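You operate a simulated robot arm through the tools that you are given. There is no shell and no other tool. Be economical: measure what you need, move in short steps, check, and stop when the job is done.

You are at the controls of a simulated robot arm. One attempt, no reset.

## Task
Take the ring spanner from the top of the steel bench and put it on the top of the yellow table.

The check looks at the end state, three seconds after you hand in, the way a careful person would. Anything else that was tipped, shoved, dropped, spilled or broken makes it a failure.

## Robot
A 6-joint arm with a two-finger parallel gripper, fixed in place. Base frame: the origin is at the foot of the arm, x ahead of it, y to its left, z up; the work surface is at about z = -0.1. Readings come in cm, degrees, newtons and seconds.
With the tool pointing down near the work surface it reaches from about 14 to 60 cm from the base axis. Its first joint turns from -66.0 to 66.0 degrees. Payload 2.1 kg.
Tool frame: the origin (TCP) lies between the finger pads and is the grasp point; the fingertips stand 3 cm ahead of it; z points along the fingers, y is the line along which they close. The gripper opens to 9.4 cm. The fingers are 2.8 cm wide and 1 cm thick; the gripper's body (5 by 9.6 cm) begins 5.5 cm behind the TCP.
Orientation is told as [roll, pitch, yaw] about the base's x, y, z axes, in that order, counted from this pose: with the fingers straight down and closing along the base's y, the tool's x points along the base's -x, its y along +y and its z along -z.

## Interface
- The arm moves only by the tool step_arm. Its argument "steps" is a list of rows, each a list of 3 entries, a list of its own where there are three numbers: the shift along the tool's x, y, z in units of 40 mm (1.0 is 40 mm), then the turn, a rotation vector about the tool's x, y, z in units of 8 degrees (1.0 is 8 degrees), then the gripper command, from -1 (shut) to 1 (fully open), values between in proportion. In form: [[[dx, dy, dz], [wx, wy, wz], grip], ...]. A call has 1 to 8 rows; each row shifts and turns the commanded pose from where the row before left it, along the tool's axes as they then stand. A call with a number of a shift or a turn outside -1 to 1 is refused whole. A row lasts 0.2 s, in which the tool goes at most 5 cm and 8.6 degrees; a call with a longer step from one row to the next is refused whole, and so is a gripper value outside its range. Where a pose cannot be reached the arm comes as near as it can. A force on the tool above 40 N (or 10 N above the force at the start of the call, whichever is more), or a blocked arm, ends the call early, and 0.2 s more pass. Each finger travels about 7.2 cm/s and halts on what it meets, pressing with about 26 N; the grip force reading is that of the motor and also rises with nothing between the fingers. The clock runs only during rows and for 0.2 s after the last one: add rows that do not move to give the fingers time. The reply holds the time, the measured pose of the TCP, the force on the tool along the base axes, the opening and the grip force, in the units named above and with some noise, and new pictures: "views" is both (left out), scene, wrist or none.
- Cameras (640 x 400 px; columns grow to the right, rows downward): "scene" is fixed at [1.36, -37.26, 46.76]; the picture's right is [0.98, -0.20, 0.00], its down [-0.15, -0.73, -0.67] and it looks along [0.13, 0.65, -0.75] (base axes); focal length 214 px, centre (320, 200). "wrist" rides on the gripper at [-3.7, 0, -5.8] in the tool frame; the picture's right is [0.00, -1.00, 0.00], its down [0.97, 0.00, -0.24] and it looks along [0.24, 0.00, 0.97] (tool axes); focal length 218 px, centre (320, 200).
- measure_at(camera, pixels): for up to 12 pixels [column, row] of the newest picture of that camera ("zoom" is the newest enlarged one), the place [x, y, z] in the base frame of the surface seen there, good to about 0.2 cm, but the place of the scene camera against the robot may be out by one fixed shift of up to 1.2 cm in any direction. No time passes.
- close_up(camera, box): a new picture of the part [left, top, right, bottom] of that camera's present view, enlarged. No time passes.
- close_job(): hands the job in; it is judged then, once.

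Keep the steps short. Do not move on a guess: measure, check each grasp and each placing, and mend mistakes. In all there are 60 turns and 120 pictures (those below and enlarged ones count). Leave the gripper open and the arm clear of the work at the hand-in unless told otherwise, and finish with a single line.

The tools are called after "Call:" by a JSON object that holds its "api" and its "payload". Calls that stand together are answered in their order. step_arm: Moves the arm, as the interface text tells. Its arguments: {"type":"object","properties":{"steps":{"type":"array","items":{"type":"array"}},"views":{"type":"string","enum":["both","scene","wrist","none"]}},"required":["steps"]} The other tools are called the same way: measure_at (camera, pixels) gives the place of the surface under pixels of a picture; close_up (camera, box) takes an enlarged picture of a part of a camera's view; close_job () hands the job in.

At the start:

```text
clock: 0.0
eef_pos: [32.19, 1.52, 30.99]
orientation: [0.1, -0.1, 0.0]
contact_force: [0.7, -0.3, 0.5]
finger_gap: 9.4
grip_force: 0.0
```

scene: 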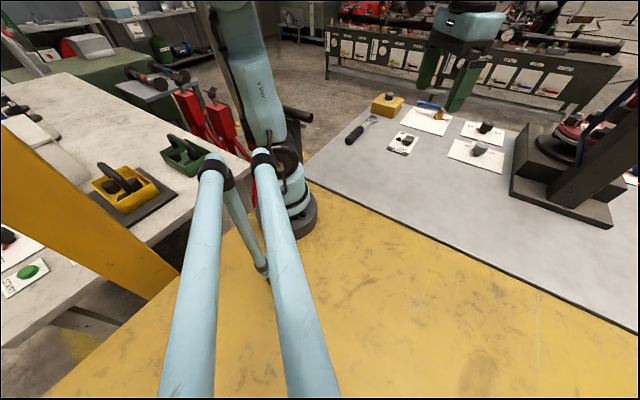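
wrist: 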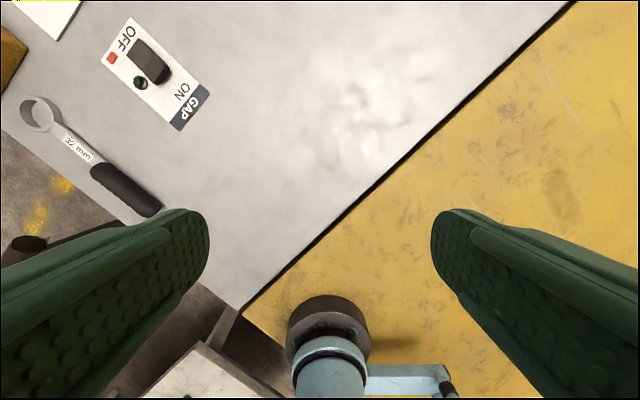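

The spanner lies on the steel bench, in the wrist picture from about (40,112) at the ring to (150,205) at the handle. I'll measure points on it, the bench and the yellow table.

Call:
{"api": "measure_at", "payload": {"camera": "wrist", "pixels": [[30, 103], [55, 120], [78, 148], [100, 172], [125, 190], [152, 208], [110, 140], [140, 180], [300, 200], [480, 120], [545, 180], [400, 200]]}}

Call:
{"api": "close_up", "payload": {"camera": "wrist", "box": [0, 60, 240, 240]}}

Call:
{"api": "measure_at", "payload": {"camera": "scene", "pixels": [[372, 120], [353, 136], [362, 128], [350, 155], [450, 260], [400, 300], [400, 250], [488, 127], [478, 150], [430, 107], [388, 100], [404, 140]]}}

```text
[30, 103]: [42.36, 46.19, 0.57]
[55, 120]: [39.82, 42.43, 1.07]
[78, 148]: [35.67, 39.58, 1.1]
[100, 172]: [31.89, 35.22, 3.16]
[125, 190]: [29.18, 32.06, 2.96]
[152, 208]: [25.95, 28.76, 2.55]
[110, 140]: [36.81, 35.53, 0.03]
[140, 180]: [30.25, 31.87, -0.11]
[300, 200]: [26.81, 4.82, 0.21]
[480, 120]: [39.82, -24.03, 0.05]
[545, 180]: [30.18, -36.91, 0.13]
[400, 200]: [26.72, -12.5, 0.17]
```

```text
2.22 times, centred on (120, 150) of wrist
```

zoom: 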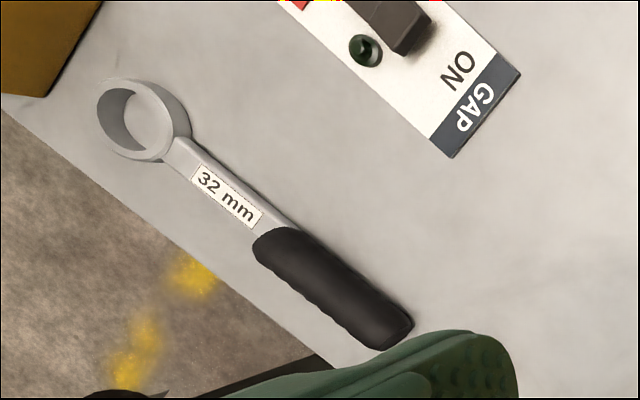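

```text
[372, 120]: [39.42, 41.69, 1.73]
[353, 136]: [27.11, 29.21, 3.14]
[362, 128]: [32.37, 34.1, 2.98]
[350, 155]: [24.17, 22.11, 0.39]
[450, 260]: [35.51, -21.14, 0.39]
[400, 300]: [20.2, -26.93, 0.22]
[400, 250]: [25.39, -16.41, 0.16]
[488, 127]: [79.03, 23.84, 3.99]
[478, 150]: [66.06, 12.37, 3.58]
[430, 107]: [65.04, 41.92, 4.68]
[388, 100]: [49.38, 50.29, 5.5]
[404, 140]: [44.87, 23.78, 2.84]
```

The handle is about 3 cm tall, from (26,28.8) to (33,36), along about 45°. I don't yet know what the blue tubes and yellow beam near the scene camera are, or how far the yellow table extends, so I'll measure those next.

Call:
{"api": "measure_at", "payload": {"camera": "scene", "pixels": [[210, 170], [205, 280], [190, 380], [264, 160], [290, 280], [312, 380], [230, 195], [262, 265], [60, 180], [150, 260], [100, 370], [600, 340]]}}

Call:
{"api": "measure_at", "payload": {"camera": "scene", "pixels": [[620, 390], [350, 390], [345, 200], [420, 240], [520, 295], [600, 335], [560, 215], [330, 188], [285, 185], [255, 110], [160, 310], [500, 380]]}}

Call:
{"api": "measure_at", "payload": {"camera": "wrist", "pixels": [[330, 375], [445, 375], [400, 390], [250, 305], [345, 215], [460, 110], [560, 15], [620, 20], [620, 200], [430, 330], [10, 60], [200, 120]]}}

```text
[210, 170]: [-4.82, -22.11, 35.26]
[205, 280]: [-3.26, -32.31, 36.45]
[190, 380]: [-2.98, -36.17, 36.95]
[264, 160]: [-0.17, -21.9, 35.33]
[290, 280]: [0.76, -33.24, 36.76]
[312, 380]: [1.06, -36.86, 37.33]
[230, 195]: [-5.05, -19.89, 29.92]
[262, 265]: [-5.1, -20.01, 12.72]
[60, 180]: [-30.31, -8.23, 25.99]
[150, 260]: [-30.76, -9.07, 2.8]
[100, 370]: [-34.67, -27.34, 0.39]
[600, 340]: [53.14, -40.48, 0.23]
```

```text
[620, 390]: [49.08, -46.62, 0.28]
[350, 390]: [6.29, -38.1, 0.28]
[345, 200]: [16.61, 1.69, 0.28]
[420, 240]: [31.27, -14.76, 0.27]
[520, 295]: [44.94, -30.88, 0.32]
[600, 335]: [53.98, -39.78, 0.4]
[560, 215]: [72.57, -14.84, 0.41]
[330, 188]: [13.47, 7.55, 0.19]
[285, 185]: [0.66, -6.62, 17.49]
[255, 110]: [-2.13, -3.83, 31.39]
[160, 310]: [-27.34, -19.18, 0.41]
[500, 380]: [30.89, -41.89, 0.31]
```

```text
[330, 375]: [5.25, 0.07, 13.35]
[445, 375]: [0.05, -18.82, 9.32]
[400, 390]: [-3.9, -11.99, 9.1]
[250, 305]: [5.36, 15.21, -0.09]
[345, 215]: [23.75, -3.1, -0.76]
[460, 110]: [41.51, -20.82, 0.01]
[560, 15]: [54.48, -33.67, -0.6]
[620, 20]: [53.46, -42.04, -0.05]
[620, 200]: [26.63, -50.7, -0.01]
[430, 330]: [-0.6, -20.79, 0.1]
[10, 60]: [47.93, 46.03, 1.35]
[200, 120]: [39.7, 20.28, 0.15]
```

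The tubes turn out to be the camera stand: a post at (-5,-20) with arms at z≈35, so I'll stay clear of it. The bench/table edge is the line x+y≈20.6. The yellow table lies on the smaller side and is open around (26,-18). I'll move over the handle first, going in +y at this height.

Call:
{"api": "step_arm", "payload": {"steps": [[[0, 1, 0], [0, 0, 0], 1], [[0, 1, 0], [0, 0, 0], 1], [[0, 1, 0], [0, 0, 0], 1], [[0, 1, 0], [0, 0, 0], 1], [[0, 1, 0], [0, 0, 0], 1], [[0, 1, 0], [0, 0, 0], 1], [[0, 1, 0], [0, 0, 0], 1], [[0, 1, 0], [0, 0, 0], 1]], "views": "none"}}

Call:
{"api": "step_arm", "payload": {"steps": [[[0, 0, 0.3], [0, 0, -0.96], 1], [[0, 0, 0.3], [0, 0, -0.96], 1], [[0, 0, 0.3], [0, 0, -0.96], 1], [[0, 0, 0.3], [0, 0, -0.96], 1], [[0, 0, 0.3], [0, 0, -0.96], 1], [[0, 0, 0.3], [0, 0, -0.96], 1], [[0, 0, 0], [0, 0, 0], 1]]}}

```text
clock: 1.8
eef_pos: [32.06, 33.35, 30.82]
orientation: [-0.1, -0.1, -0.1]
contact_force: [-0.3, 0.4, 0.5]
finger_gap: 9.39
grip_force: 0.0
```

```text
clock: 3.4
eef_pos: [32.2, 33.53, 23.73]
orientation: [-0.1, 0.0, 46.1]
contact_force: [0.4, -0.1, -0.1]
finger_gap: 9.41
grip_force: 0.0
```

scene: 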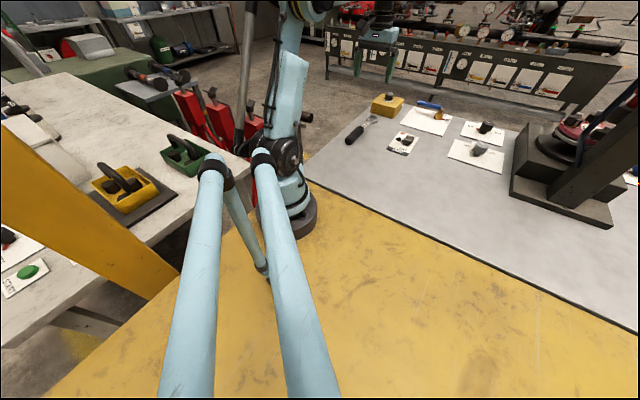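
wrist: 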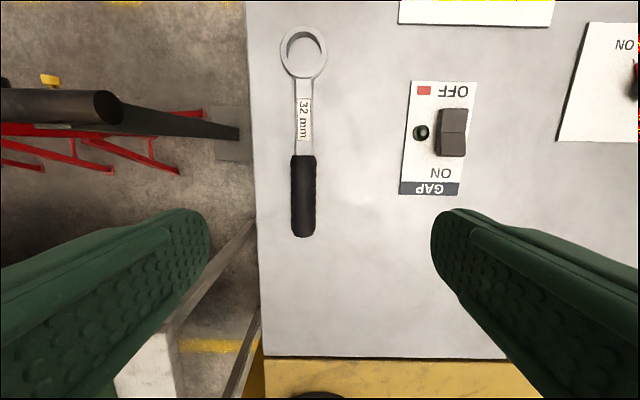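

The spanner now runs straight up the wrist picture, column ≈303, with the handle at rows 157–237. I'll measure it from here.

Call:
{"api": "measure_at", "payload": {"camera": "wrist", "pixels": [[303, 30], [303, 76], [303, 90], [303, 110], [303, 140], [303, 165], [303, 195], [303, 228], [295, 190], [312, 190], [260, 190], [450, 130]]}}

Call:
{"api": "close_up", "payload": {"camera": "wrist", "box": [220, 10, 476, 250]}}

```text
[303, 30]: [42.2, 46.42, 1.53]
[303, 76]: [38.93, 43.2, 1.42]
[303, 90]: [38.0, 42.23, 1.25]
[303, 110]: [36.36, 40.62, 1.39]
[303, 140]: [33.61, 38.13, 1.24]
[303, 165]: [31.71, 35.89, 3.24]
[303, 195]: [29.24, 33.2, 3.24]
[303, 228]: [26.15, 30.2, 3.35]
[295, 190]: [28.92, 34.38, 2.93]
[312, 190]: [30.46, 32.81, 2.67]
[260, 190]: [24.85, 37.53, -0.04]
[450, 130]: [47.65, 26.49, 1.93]
```

```text
1.67 times, centred on (348, 130) of wrist
```

zoom: 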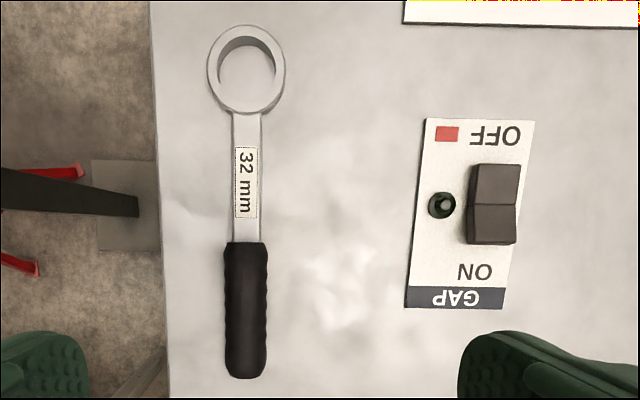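

The handle axis is at 45.7° and my yaw is 46.1°, which is close enough. I'll grip at (31.0, 35.2), near the front of the handle. First I'll centre over it and go down to z≈9 to check.

Call:
{"api": "step_arm", "payload": {"steps": [[[-0.08, 0.5, 0], [0, 0, 0], 1], [[0, 0, 0.92], [0, 0, 0], 1], [[0, 0, 0.92], [0, 0, 0], 1], [[0, 0, 0.92], [0, 0, 0], 1], [[0, 0, 0.92], [0, 0, 0], 1], [[0, 0, 0], [0, 0, 0], 1]]}}

```text
clock: 4.8
eef_pos: [30.9, 34.92, 8.82]
orientation: [-0.1, 0.0, 45.9]
contact_force: [0.5, -0.8, -0.8]
finger_gap: 9.41
grip_force: 0.0
```

scene: 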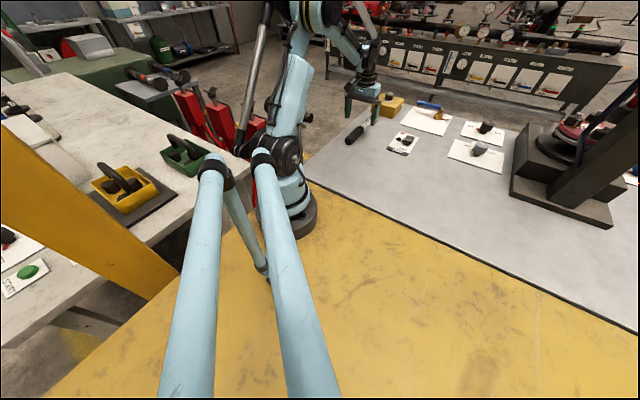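
wrist: 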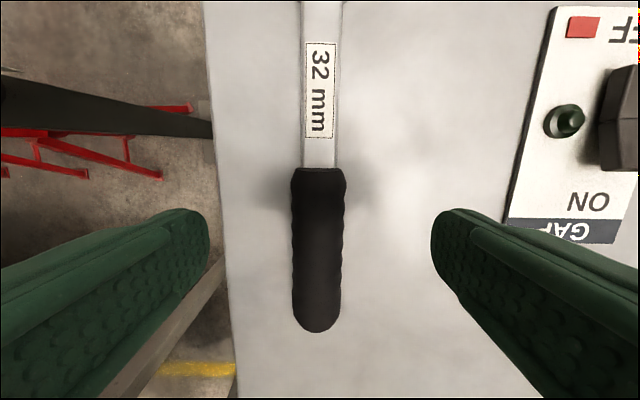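

The handle is centred at column ≈318 between the fingers. The card with the switch sits outside the right finger. I'll measure the card corner to check, then descend.

Call:
{"api": "measure_at", "payload": {"camera": "wrist", "pixels": [[318, 180], [318, 320], [296, 240], [340, 240], [508, 218], [565, 118], [255, 260], [390, 260]]}}

```text
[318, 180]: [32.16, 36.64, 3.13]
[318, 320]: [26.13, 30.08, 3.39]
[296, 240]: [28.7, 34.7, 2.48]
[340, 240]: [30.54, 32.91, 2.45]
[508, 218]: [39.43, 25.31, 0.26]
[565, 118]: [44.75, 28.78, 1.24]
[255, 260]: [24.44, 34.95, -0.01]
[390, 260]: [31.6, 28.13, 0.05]
```

The handle is 2.6 cm wide and my TCP is within 0.2 cm of its axis. The card corner is 7 cm away from the finger. I'll go down to z≈3.6, which puts the tips about 0.6 cm above the bench.

Call:
{"api": "step_arm", "payload": {"steps": [[[0, 0, 0.65], [0, 0, 0], 1], [[0, 0, 0.4], [0, 0, 0], 1], [[0, 0, 0.25], [0, 0, 0], 1], [[0, 0, 0], [0, 0, 0], 1]]}}

```text
clock: 5.8
eef_pos: [30.88, 35.09, 3.78]
orientation: [0.0, 0.0, 46.0]
contact_force: [0.6, 0.3, -0.1]
finger_gap: 9.39
grip_force: 0.1
```

scene: 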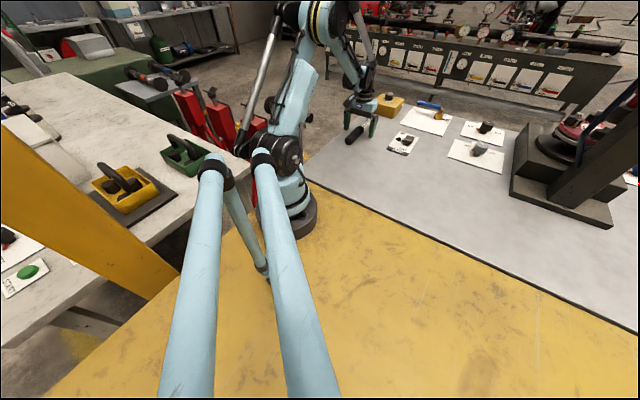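
wrist: 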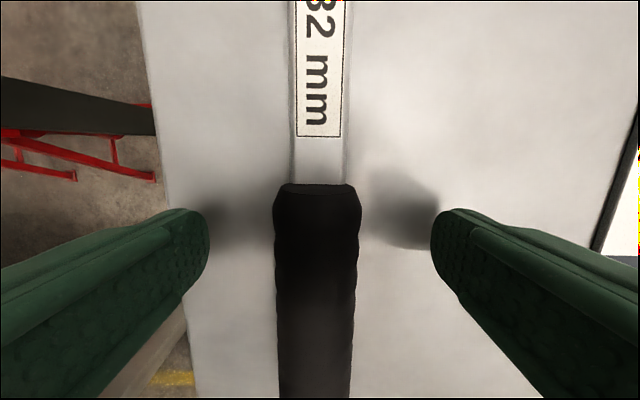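

No contact yet and the handle is well between the fingers, so I'll close.

Call:
{"api": "step_arm", "payload": {"steps": [[[0, 0, 0], [0, 0, 0], -1], [[0, 0, 0], [0, 0, 0], -1], [[0, 0, 0], [0, 0, 0], -1], [[0, 0, 0], [0, 0, 0], -1], [[0, 0, 0], [0, 0, 0], -1]], "views": "wrist"}}

```text
clock: 7.0
eef_pos: [31.06, 35.07, 3.78]
orientation: [-0.1, 0.1, 46.1]
contact_force: [-0.5, 0.7, 0.8]
finger_gap: 3.1
grip_force: 26.5
```

wrist: 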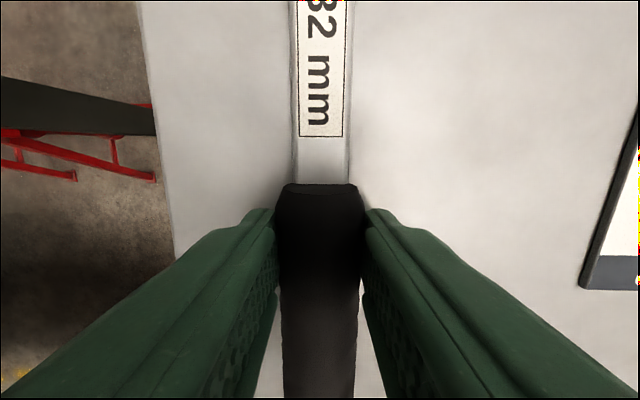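

The fingers hold the handle with a 3.1 cm gap at 26.5 N. I'll lift slowly by about 4 cm and look.

Call:
{"api": "step_arm", "payload": {"steps": [[[0, 0, -0.25], [0, 0, 0], -1], [[0, 0, -0.25], [0, 0, 0], -1], [[0, 0, -0.25], [0, 0, 0], -1], [[0, 0, -0.25], [0, 0, 0], -1], [[0, 0, 0], [0, 0, 0], -1]]}}

```text
clock: 8.2
eef_pos: [31.01, 35.18, 7.91]
orientation: [-0.1, 0.0, 45.9]
contact_force: [-1.1, 0.6, 0.0]
finger_gap: 0.0
grip_force: 26.2
```

scene: 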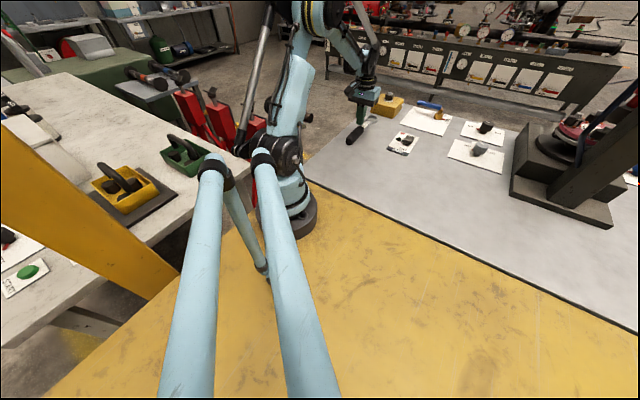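
wrist: 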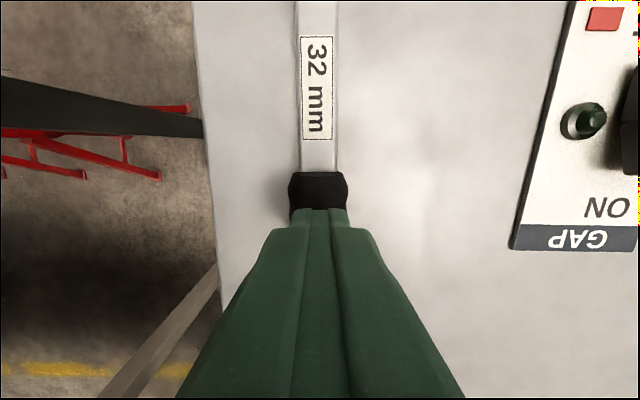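

The spanner slipped out: the gap is 0 and it is still on the bench. I'll check that it hasn't shifted and look at the cross-section of the handle, shaft and ring for a better grip place.

Call:
{"api": "close_up", "payload": {"camera": "wrist", "box": [220, 0, 420, 220]}}

Call:
{"api": "close_up", "payload": {"camera": "scene", "box": [325, 85, 425, 160]}}

Call:
{"api": "measure_at", "payload": {"camera": "wrist", "pixels": [[318, 5], [318, 30], [318, 80], [318, 130], [318, 160], [318, 185], [302, 80], [335, 80], [290, 80], [350, 80]]}}

```text
1.82 times, centred on (320, 110) of wrist
```

zoom: 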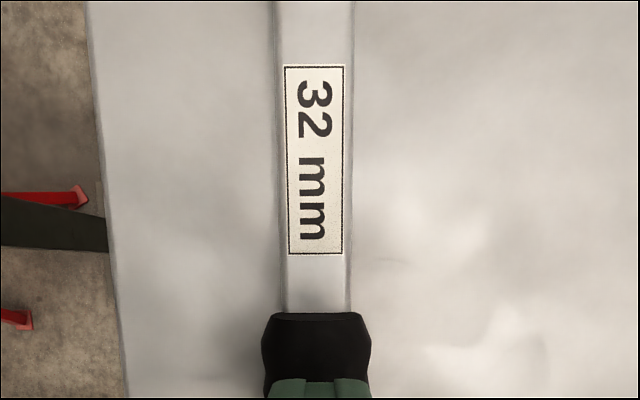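

```text
5.33 times, centred on (375, 122) of scene
```

zoom: 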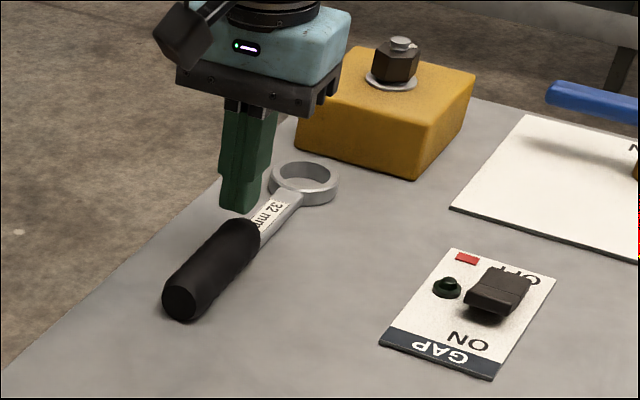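

```text
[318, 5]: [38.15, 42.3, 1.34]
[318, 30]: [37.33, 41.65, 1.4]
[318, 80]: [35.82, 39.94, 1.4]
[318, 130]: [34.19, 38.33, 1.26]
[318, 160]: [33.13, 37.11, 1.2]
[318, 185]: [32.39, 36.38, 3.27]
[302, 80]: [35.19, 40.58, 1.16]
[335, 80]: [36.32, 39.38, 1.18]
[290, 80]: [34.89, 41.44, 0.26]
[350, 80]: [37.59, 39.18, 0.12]
```

The spanner hasn't moved. The handle is slippery or the grip there is too far from the weight. The steel shaft is 1.8 cm wide, 1.3 cm thick, flat-sided and nearer the balance point. I'll open, shift 7 cm towards the ring over the label at (36.0, 40.2), and look.

Call:
{"api": "step_arm", "payload": {"steps": [[[0, 0, -0.3], [0, 0, 0], 1], [[-0.6, -0.02, 0], [0, 0, 0], 1], [[-0.6, 0, 0], [0, 0, 0], 1], [[-0.57, 0, 0], [0, 0, 0], 1], [[0, 0, 0], [0, 0, 0], 1]]}}

```text
clock: 9.4
eef_pos: [36.2, 40.11, 9.07]
orientation: [-0.2, 0.0, 46.0]
contact_force: [-0.8, 0.0, -1.4]
finger_gap: 9.4
grip_force: 0.1
```

scene: 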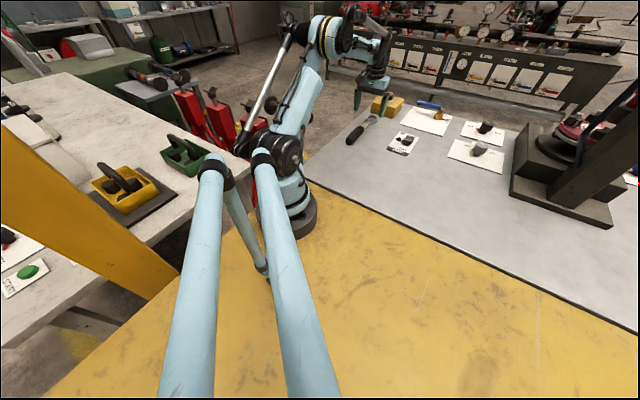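
wrist: 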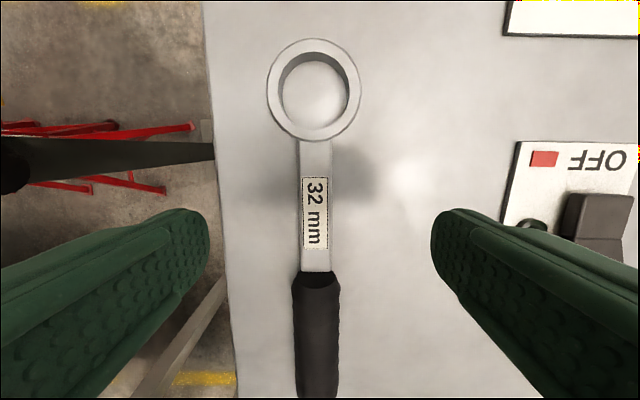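

The shaft is centred at column ≈315. I'll lower to z≈3.35, with the last part slow.

Call:
{"api": "step_arm", "payload": {"steps": [[[0, 0, 0.7], [0, 0, 0], 1], [[0, 0, 0.4], [0, 0, 0], 1], [[0, 0, 0.2], [0, 0, 0], 1], [[0, 0, 0.11], [0, 0, 0], 1], [[0, 0, 0], [0, 0, 0], 1]], "views": "wrist"}}

```text
clock: 10.6
eef_pos: [35.94, 39.95, 3.29]
orientation: [-0.1, 0.0, 46.0]
contact_force: [0.5, -0.1, -0.2]
finger_gap: 9.4
grip_force: 0.0
```

wrist: 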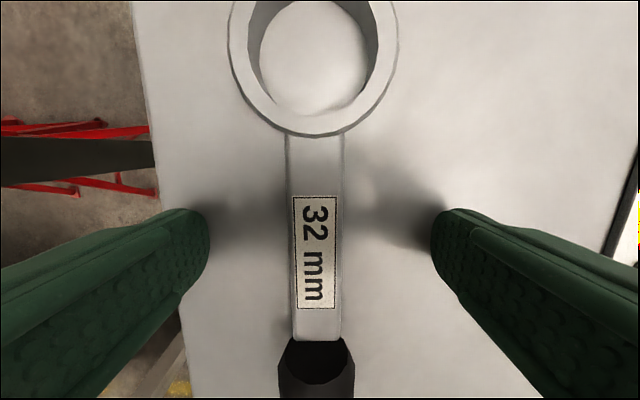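

No contact, and the tips are just above the bench beside the shaft. I'll close.

Call:
{"api": "step_arm", "payload": {"steps": [[[0, 0, 0], [0, 0, 0], -1], [[0, 0, 0], [0, 0, 0], -1], [[0, 0, 0], [0, 0, 0], -1], [[0, 0, 0], [0, 0, 0], -1], [[0, 0, 0], [0, 0, 0], -1]], "views": "wrist"}}

Call:
{"api": "step_arm", "payload": {"steps": [[[0, 0, -0.1], [0, 0, 0], -1], [[0, 0, -0.1], [0, 0, 0], -1], [[0, 0, -0.1], [0, 0, 0], -1], [[0, 0, -0.1], [0, 0, 0], -1], [[0, 0, 0], [0, 0, 0], -1]]}}

```text
clock: 11.8
eef_pos: [35.92, 40.14, 3.29]
orientation: [0.0, 0.0, 45.9]
contact_force: [-0.5, 1.1, 0.5]
finger_gap: 2.16
grip_force: 26.1
```

wrist: 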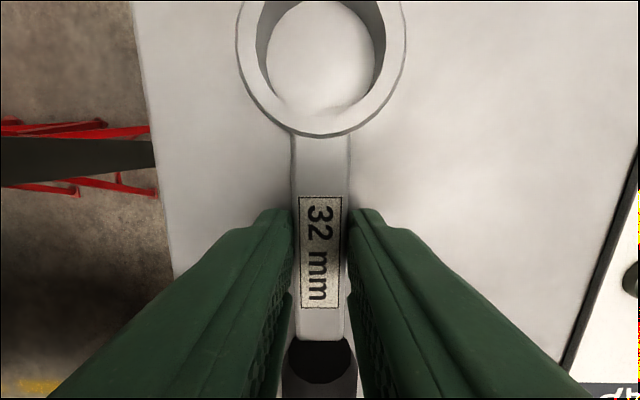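

```text
clock: 13.0
eef_pos: [35.91, 40.16, 4.99]
orientation: [0.0, 0.0, 46.0]
contact_force: [-1.0, -0.2, -4.1]
finger_gap: 2.18
grip_force: 26.3
```

scene: 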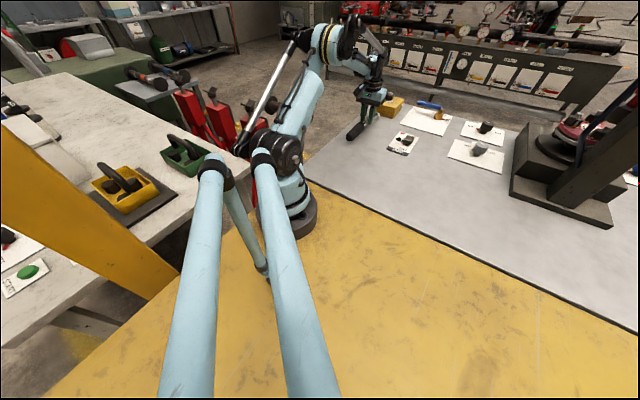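
wrist: 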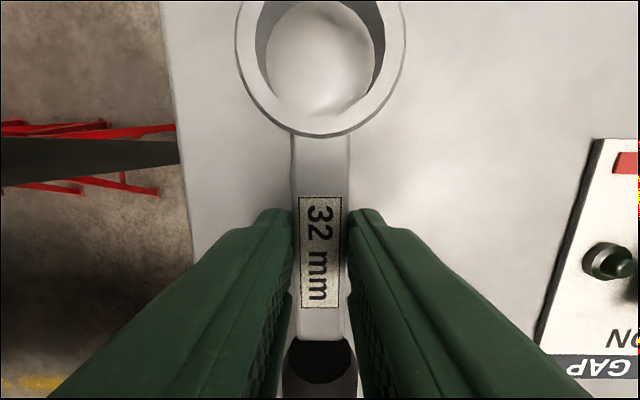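

It is holding: gap 2.18 cm, force -4 N, and the spanner stays level. I'll lift on to z≈14 and then draw it in towards the base, gently.

Call:
{"api": "step_arm", "payload": {"steps": [[[0, 0, -0.2], [0, 0, 0], -1], [[0, 0, -0.35], [0, 0, 0], -1], [[0, 0, -0.45], [0, 0, 0], -1], [[0, 0, -0.5], [0, 0, 0], -1], [[0, 0, -0.45], [0, 0, 0], -1], [[0, 0, -0.3], [0, 0, 0], -1], [[0, 0, 0], [0, 0, 0], -1]], "views": "wrist"}}

Call:
{"api": "step_arm", "payload": {"steps": [[[0.25, 0, 0], [0, 0, 0], -1], [[0.5, 0, 0], [0, 0, 0], -1], [[0.75, 0, 0], [0, 0, 0], -1], [[0.9, 0, 0], [0, 0, 0], -1], [[0.9, 0, 0], [0, 0, 0], -1], [[0.7, 0, 0], [0, 0, 0], -1], [[0.4, 0, 0], [0, 0, 0], -1], [[0, 0, 0], [0, 0, 0], -1]]}}

```text
clock: 14.6
eef_pos: [35.98, 40.21, 13.93]
orientation: [0.0, 0.0, 46.0]
contact_force: [0.0, -0.2, -5.2]
finger_gap: 2.17
grip_force: 26.7
```

wrist: 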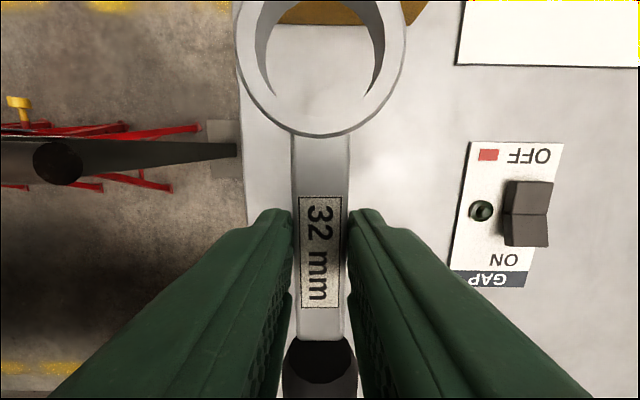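

```text
clock: 16.4
eef_pos: [23.89, 27.49, 13.92]
orientation: [-0.1, 0.0, 46.0]
contact_force: [-0.6, 0.1, -3.7]
finger_gap: 2.18
grip_force: 26.3
```

scene: 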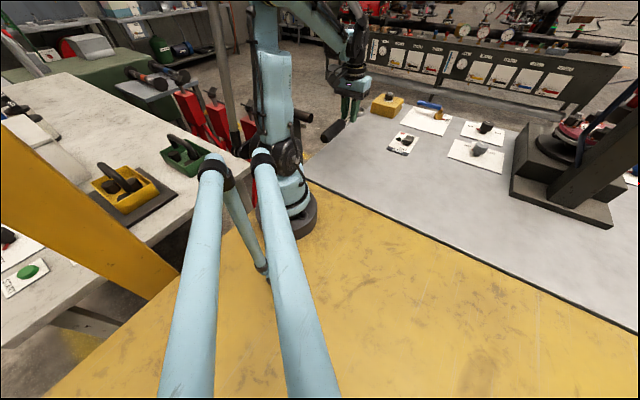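
wrist: 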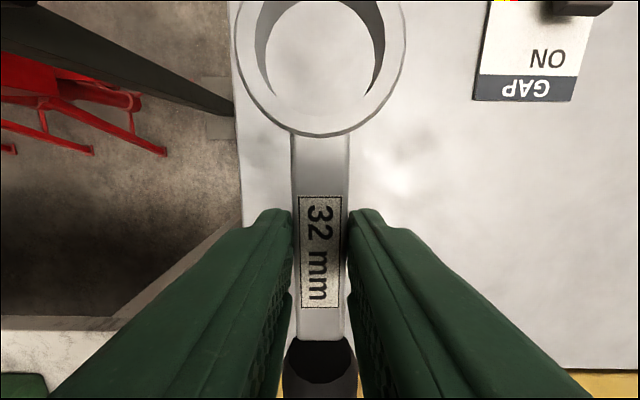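

Held steady. Next I'll swing clockwise about the base at radius ≈36, in small turns, and check halfway for clearance to the camera stand.

Call:
{"api": "step_arm", "payload": {"steps": [[[0.02, -0.45, 0], [0, 0, 0.35], -1], [[0.04, -0.87, 0], [0, 0, 0.69], -1], [[0.04, -0.87, 0], [0, 0, 0.69], -1], [[0.04, -0.87, 0], [0, 0, 0.69], -1], [[0.04, -0.87, 0], [0, 0, 0.69], -1], [[0.04, -0.87, 0], [0, 0, 0.69], -1], [[0.04, -0.87, 0], [0, 0, 0.69], -1], [[0.02, -0.45, 0], [0, 0, 0.35], -1]]}}

```text
clock: 18.2
eef_pos: [34.7, 5.96, 14.04]
orientation: [-0.1, -0.1, 7.3]
contact_force: [0.0, -0.1, -5.0]
finger_gap: 2.16
grip_force: 26.1
```

scene: 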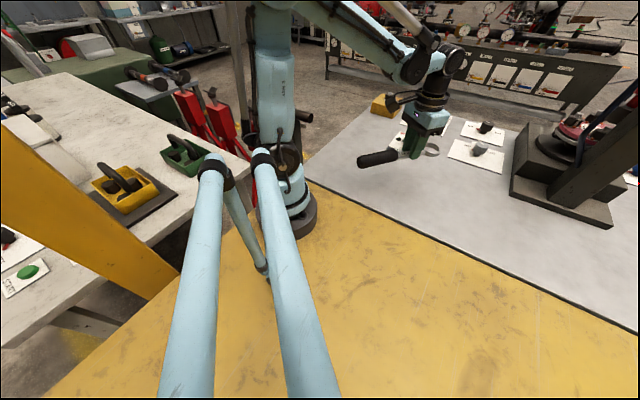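
wrist: 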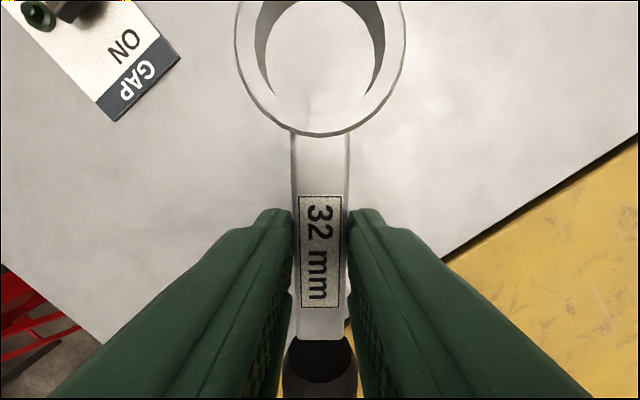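

Halfway there, still holding. I'll measure the arm links' side surfaces to judge the clearance to the stand before swinging further.

Call:
{"api": "measure_at", "payload": {"camera": "scene", "pixels": [[275, 100], [285, 165], [275, 20], [330, 25], [410, 70], [450, 65], [430, 100], [375, 158], [260, 155], [295, 150]]}}

```text
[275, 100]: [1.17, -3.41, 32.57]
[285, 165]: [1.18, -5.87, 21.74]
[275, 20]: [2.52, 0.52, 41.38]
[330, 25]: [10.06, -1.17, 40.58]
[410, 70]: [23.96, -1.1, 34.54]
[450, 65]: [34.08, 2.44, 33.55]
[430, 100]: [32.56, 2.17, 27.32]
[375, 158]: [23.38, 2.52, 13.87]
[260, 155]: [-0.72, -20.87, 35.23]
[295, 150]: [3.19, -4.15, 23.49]
```

The links stay within about 6 cm of the arm's plane and the stand is more than 15 cm off, so I'll continue the swing.

Call:
{"api": "step_arm", "payload": {"steps": [[[0.02, -0.45, 0], [0, 0, 0.4], -1], [[0.04, -0.9, 0], [0, 0, 0.8], -1], [[0.04, -0.9, 0], [0, 0, 0.8], -1], [[0.04, -0.9, 0], [0, 0, 0.8], -1], [[0.04, -0.9, 0], [0, 0, 0.8], -1], [[0.04, -0.9, 0], [0, 0, 0.8], -1], [[0.04, -0.9, 0], [0, 0, 0.8], -1], [[0.02, -0.6, 0], [0, 0, 0.4], -1]]}}

```text
clock: 20.0
eef_pos: [27.95, -18.36, 13.93]
orientation: [0.0, -0.1, -37.6]
contact_force: [-0.3, -0.4, -4.4]
finger_gap: 2.18
grip_force: 25.8
```

scene: 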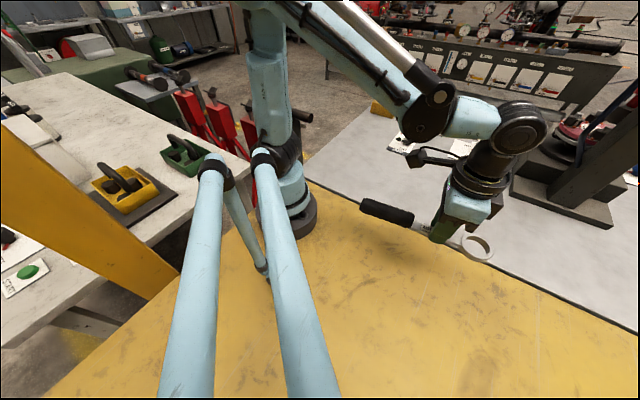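
wrist: 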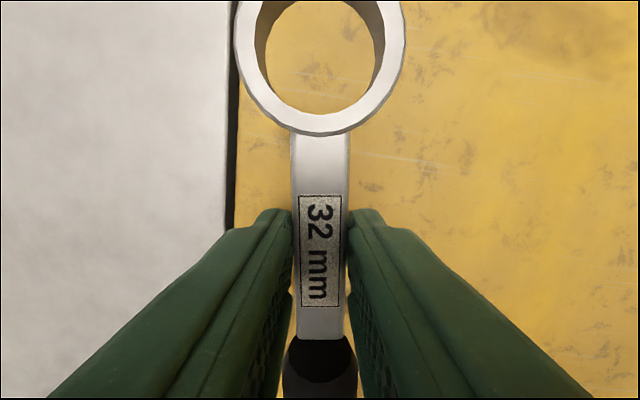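

The spanner is now over the yellow table, with the steel edge to its left at column ≈233. I'll go 3.2 cm further in and turn 7°, then measure the edge and check the surface below.

Call:
{"api": "step_arm", "payload": {"steps": [[[0, -0.4, 0], [0, 0, 0.45], -1], [[0, -0.4, 0], [0, 0, 0.45], -1], [[0, 0, 0.5], [0, 0, 0], -1], [[0, 0, 0.5], [0, 0, 0], -1], [[0, 0, 0], [0, 0, 0], -1]]}}

Call:
{"api": "measure_at", "payload": {"camera": "wrist", "pixels": [[260, 150], [400, 150], [450, 60], [200, 150], [320, 60], [500, 200], [318, 160], [385, 80]]}}

```text
clock: 21.2
eef_pos: [25.91, -20.76, 9.84]
orientation: [0.1, 0.0, -44.7]
contact_force: [0.0, -0.1, -4.2]
finger_gap: 2.17
grip_force: 25.5
```

scene: 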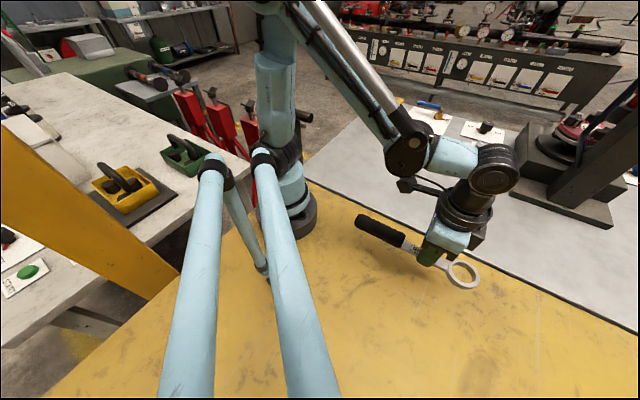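
wrist: 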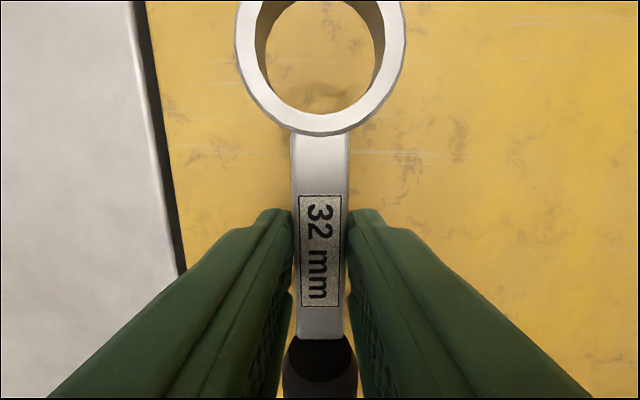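

```text
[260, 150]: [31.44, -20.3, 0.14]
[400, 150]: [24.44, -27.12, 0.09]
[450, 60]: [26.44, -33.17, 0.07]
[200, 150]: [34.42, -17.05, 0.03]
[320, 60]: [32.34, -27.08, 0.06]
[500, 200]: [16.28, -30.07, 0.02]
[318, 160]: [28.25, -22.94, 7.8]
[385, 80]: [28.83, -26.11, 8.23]
```

The yellow surface is at z≈0.07, the same level as the bench, and the spanner is over 8 cm inside the edge. I'll lower to about 3.5, slowly at the end.

Call:
{"api": "step_arm", "payload": {"steps": [[[0, 0, 0.4], [0, 0, 0], -1], [[0, 0, 0.5], [0, 0, 0], -1], [[0, 0, 0.35], [0, 0, 0], -1], [[0, 0, 0.2], [0, 0, 0], -1], [[0, 0, 0.1], [0, 0, 0], -1], [[0, 0, 0.03], [0, 0, 0], -1], [[0, 0, 0], [0, 0, 0], -1]]}}

```text
clock: 22.8
eef_pos: [25.93, -20.74, 3.63]
orientation: [0.0, -0.1, -44.8]
contact_force: [0.5, 0.8, -4.6]
finger_gap: 2.17
grip_force: 26.1
```

scene: 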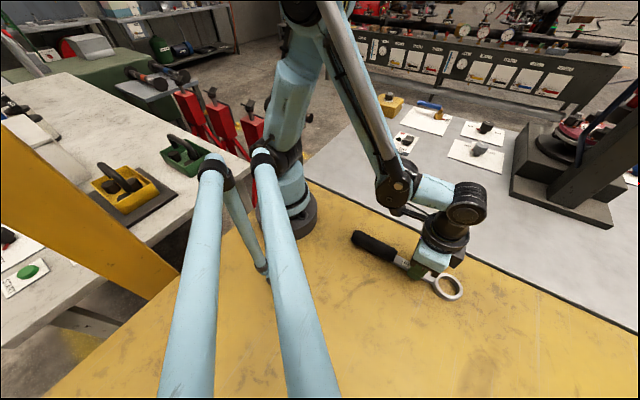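
wrist: 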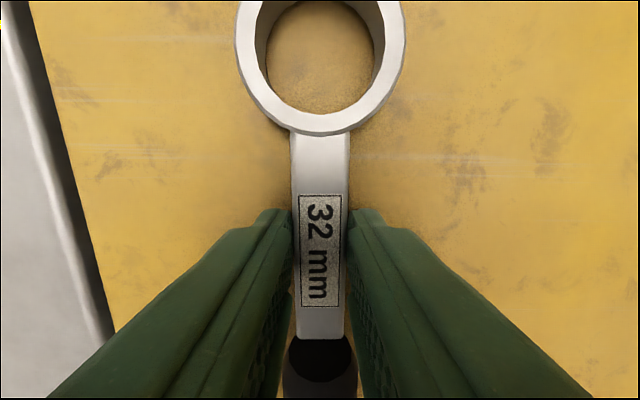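

The force still shows the spanner's weight (-4.6 N), so it is about 0.3 cm above the table. I'll lower in very small steps.

Call:
{"api": "step_arm", "payload": {"steps": [[[0, 0, 0.03], [0, 0, 0], -1], [[0, 0, 0.025], [0, 0, 0], -1], [[0, 0, 0.02], [0, 0, 0], -1], [[0, 0, 0], [0, 0, 0], -1]], "views": "none"}}

```text
clock: 23.8
eef_pos: [25.91, -20.7, 3.33]
orientation: [0.0, -0.1, -44.7]
contact_force: [-1.3, 1.7, 21.6]
finger_gap: 2.18
grip_force: 25.9
```

Force is +21.6 N, so the spanner is resting on the table. I'll ease up slightly and open slowly.

Call:
{"api": "step_arm", "payload": {"steps": [[[0, 0, -0.015], [0, 0, 0], -1], [[0, 0, 0], [0, 0, 0], -0.4], [[0, 0, 0], [0, 0, 0], 0], [[0, 0, 0], [0, 0, 0], 0.5], [[0, 0, 0], [0, 0, 0], 1], [[0, 0, 0], [0, 0, 0], 1]]}}

```text
clock: 25.2
eef_pos: [25.92, -20.8, 3.39]
orientation: [0.0, -0.1, -44.8]
contact_force: [0.4, -0.3, -0.2]
finger_gap: 9.38
grip_force: 0.2
```

scene: 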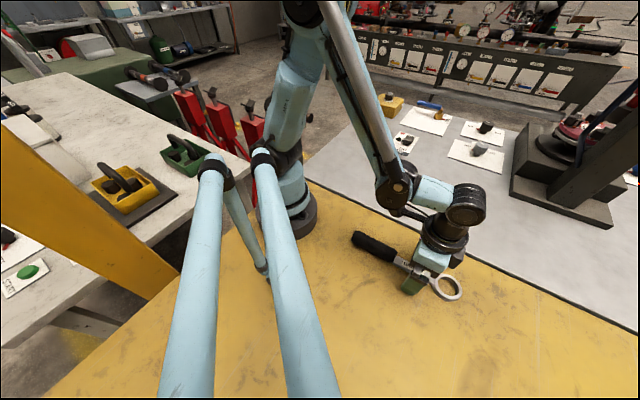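
wrist: 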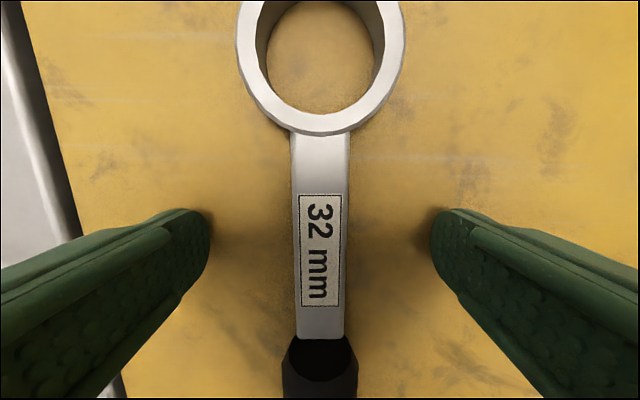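

Released, and the spanner lies still. I'll raise the arm straight up and clear.

Call:
{"api": "step_arm", "payload": {"steps": [[[0, 0, -0.3], [0, 0, 0], 1], [[0, 0, -0.7], [0, 0, 0], 1], [[0, 0, -0.9], [0, 0, 0], 1], [[0, 0, -0.9], [0, 0, 0], 1], [[0, 0, -0.9], [0, 0, 0], 1], [[0, 0, -0.7], [0, 0, 0], 1], [[0, 0, 0], [0, 0, 0], 1]]}}

Call:
{"api": "measure_at", "payload": {"camera": "wrist", "pixels": [[318, 200], [318, 160], [318, 250], [318, 280]]}}

```text
clock: 26.8
eef_pos: [25.78, -20.92, 21.06]
orientation: [-0.1, -0.1, -44.6]
contact_force: [-0.1, -0.2, 0.1]
finger_gap: 9.41
grip_force: 0.1
```

scene: 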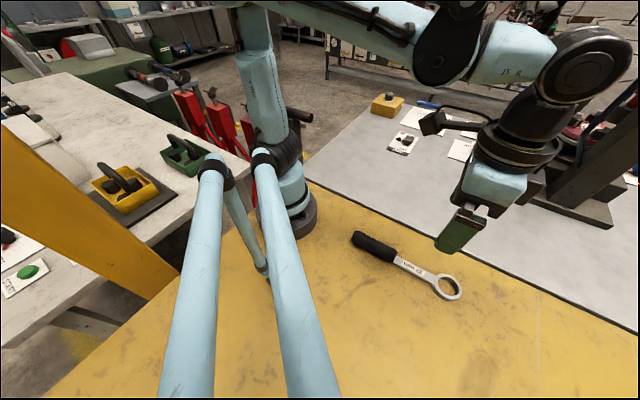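
wrist: 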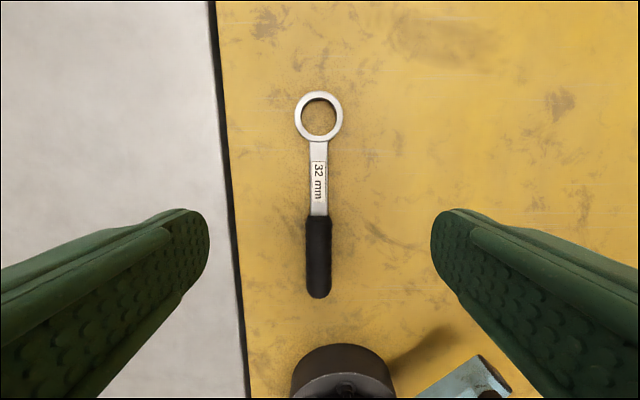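

```text
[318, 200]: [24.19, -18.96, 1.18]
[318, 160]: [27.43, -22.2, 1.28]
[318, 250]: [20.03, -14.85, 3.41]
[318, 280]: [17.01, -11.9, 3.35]
```

The spanner lies flat, wholly on the yellow table, and nothing else has moved. The gripper is open and clear, so I'll hand in.

Call:
{"api": "close_job", "payload": {}}

```text
The job is handed in.
```

The ring spanner is lying flat on the yellow table, nothing else was disturbed, and the arm is clear with the gripper open; a first grip on the handle slipped, so I moved it by the steel shaft.
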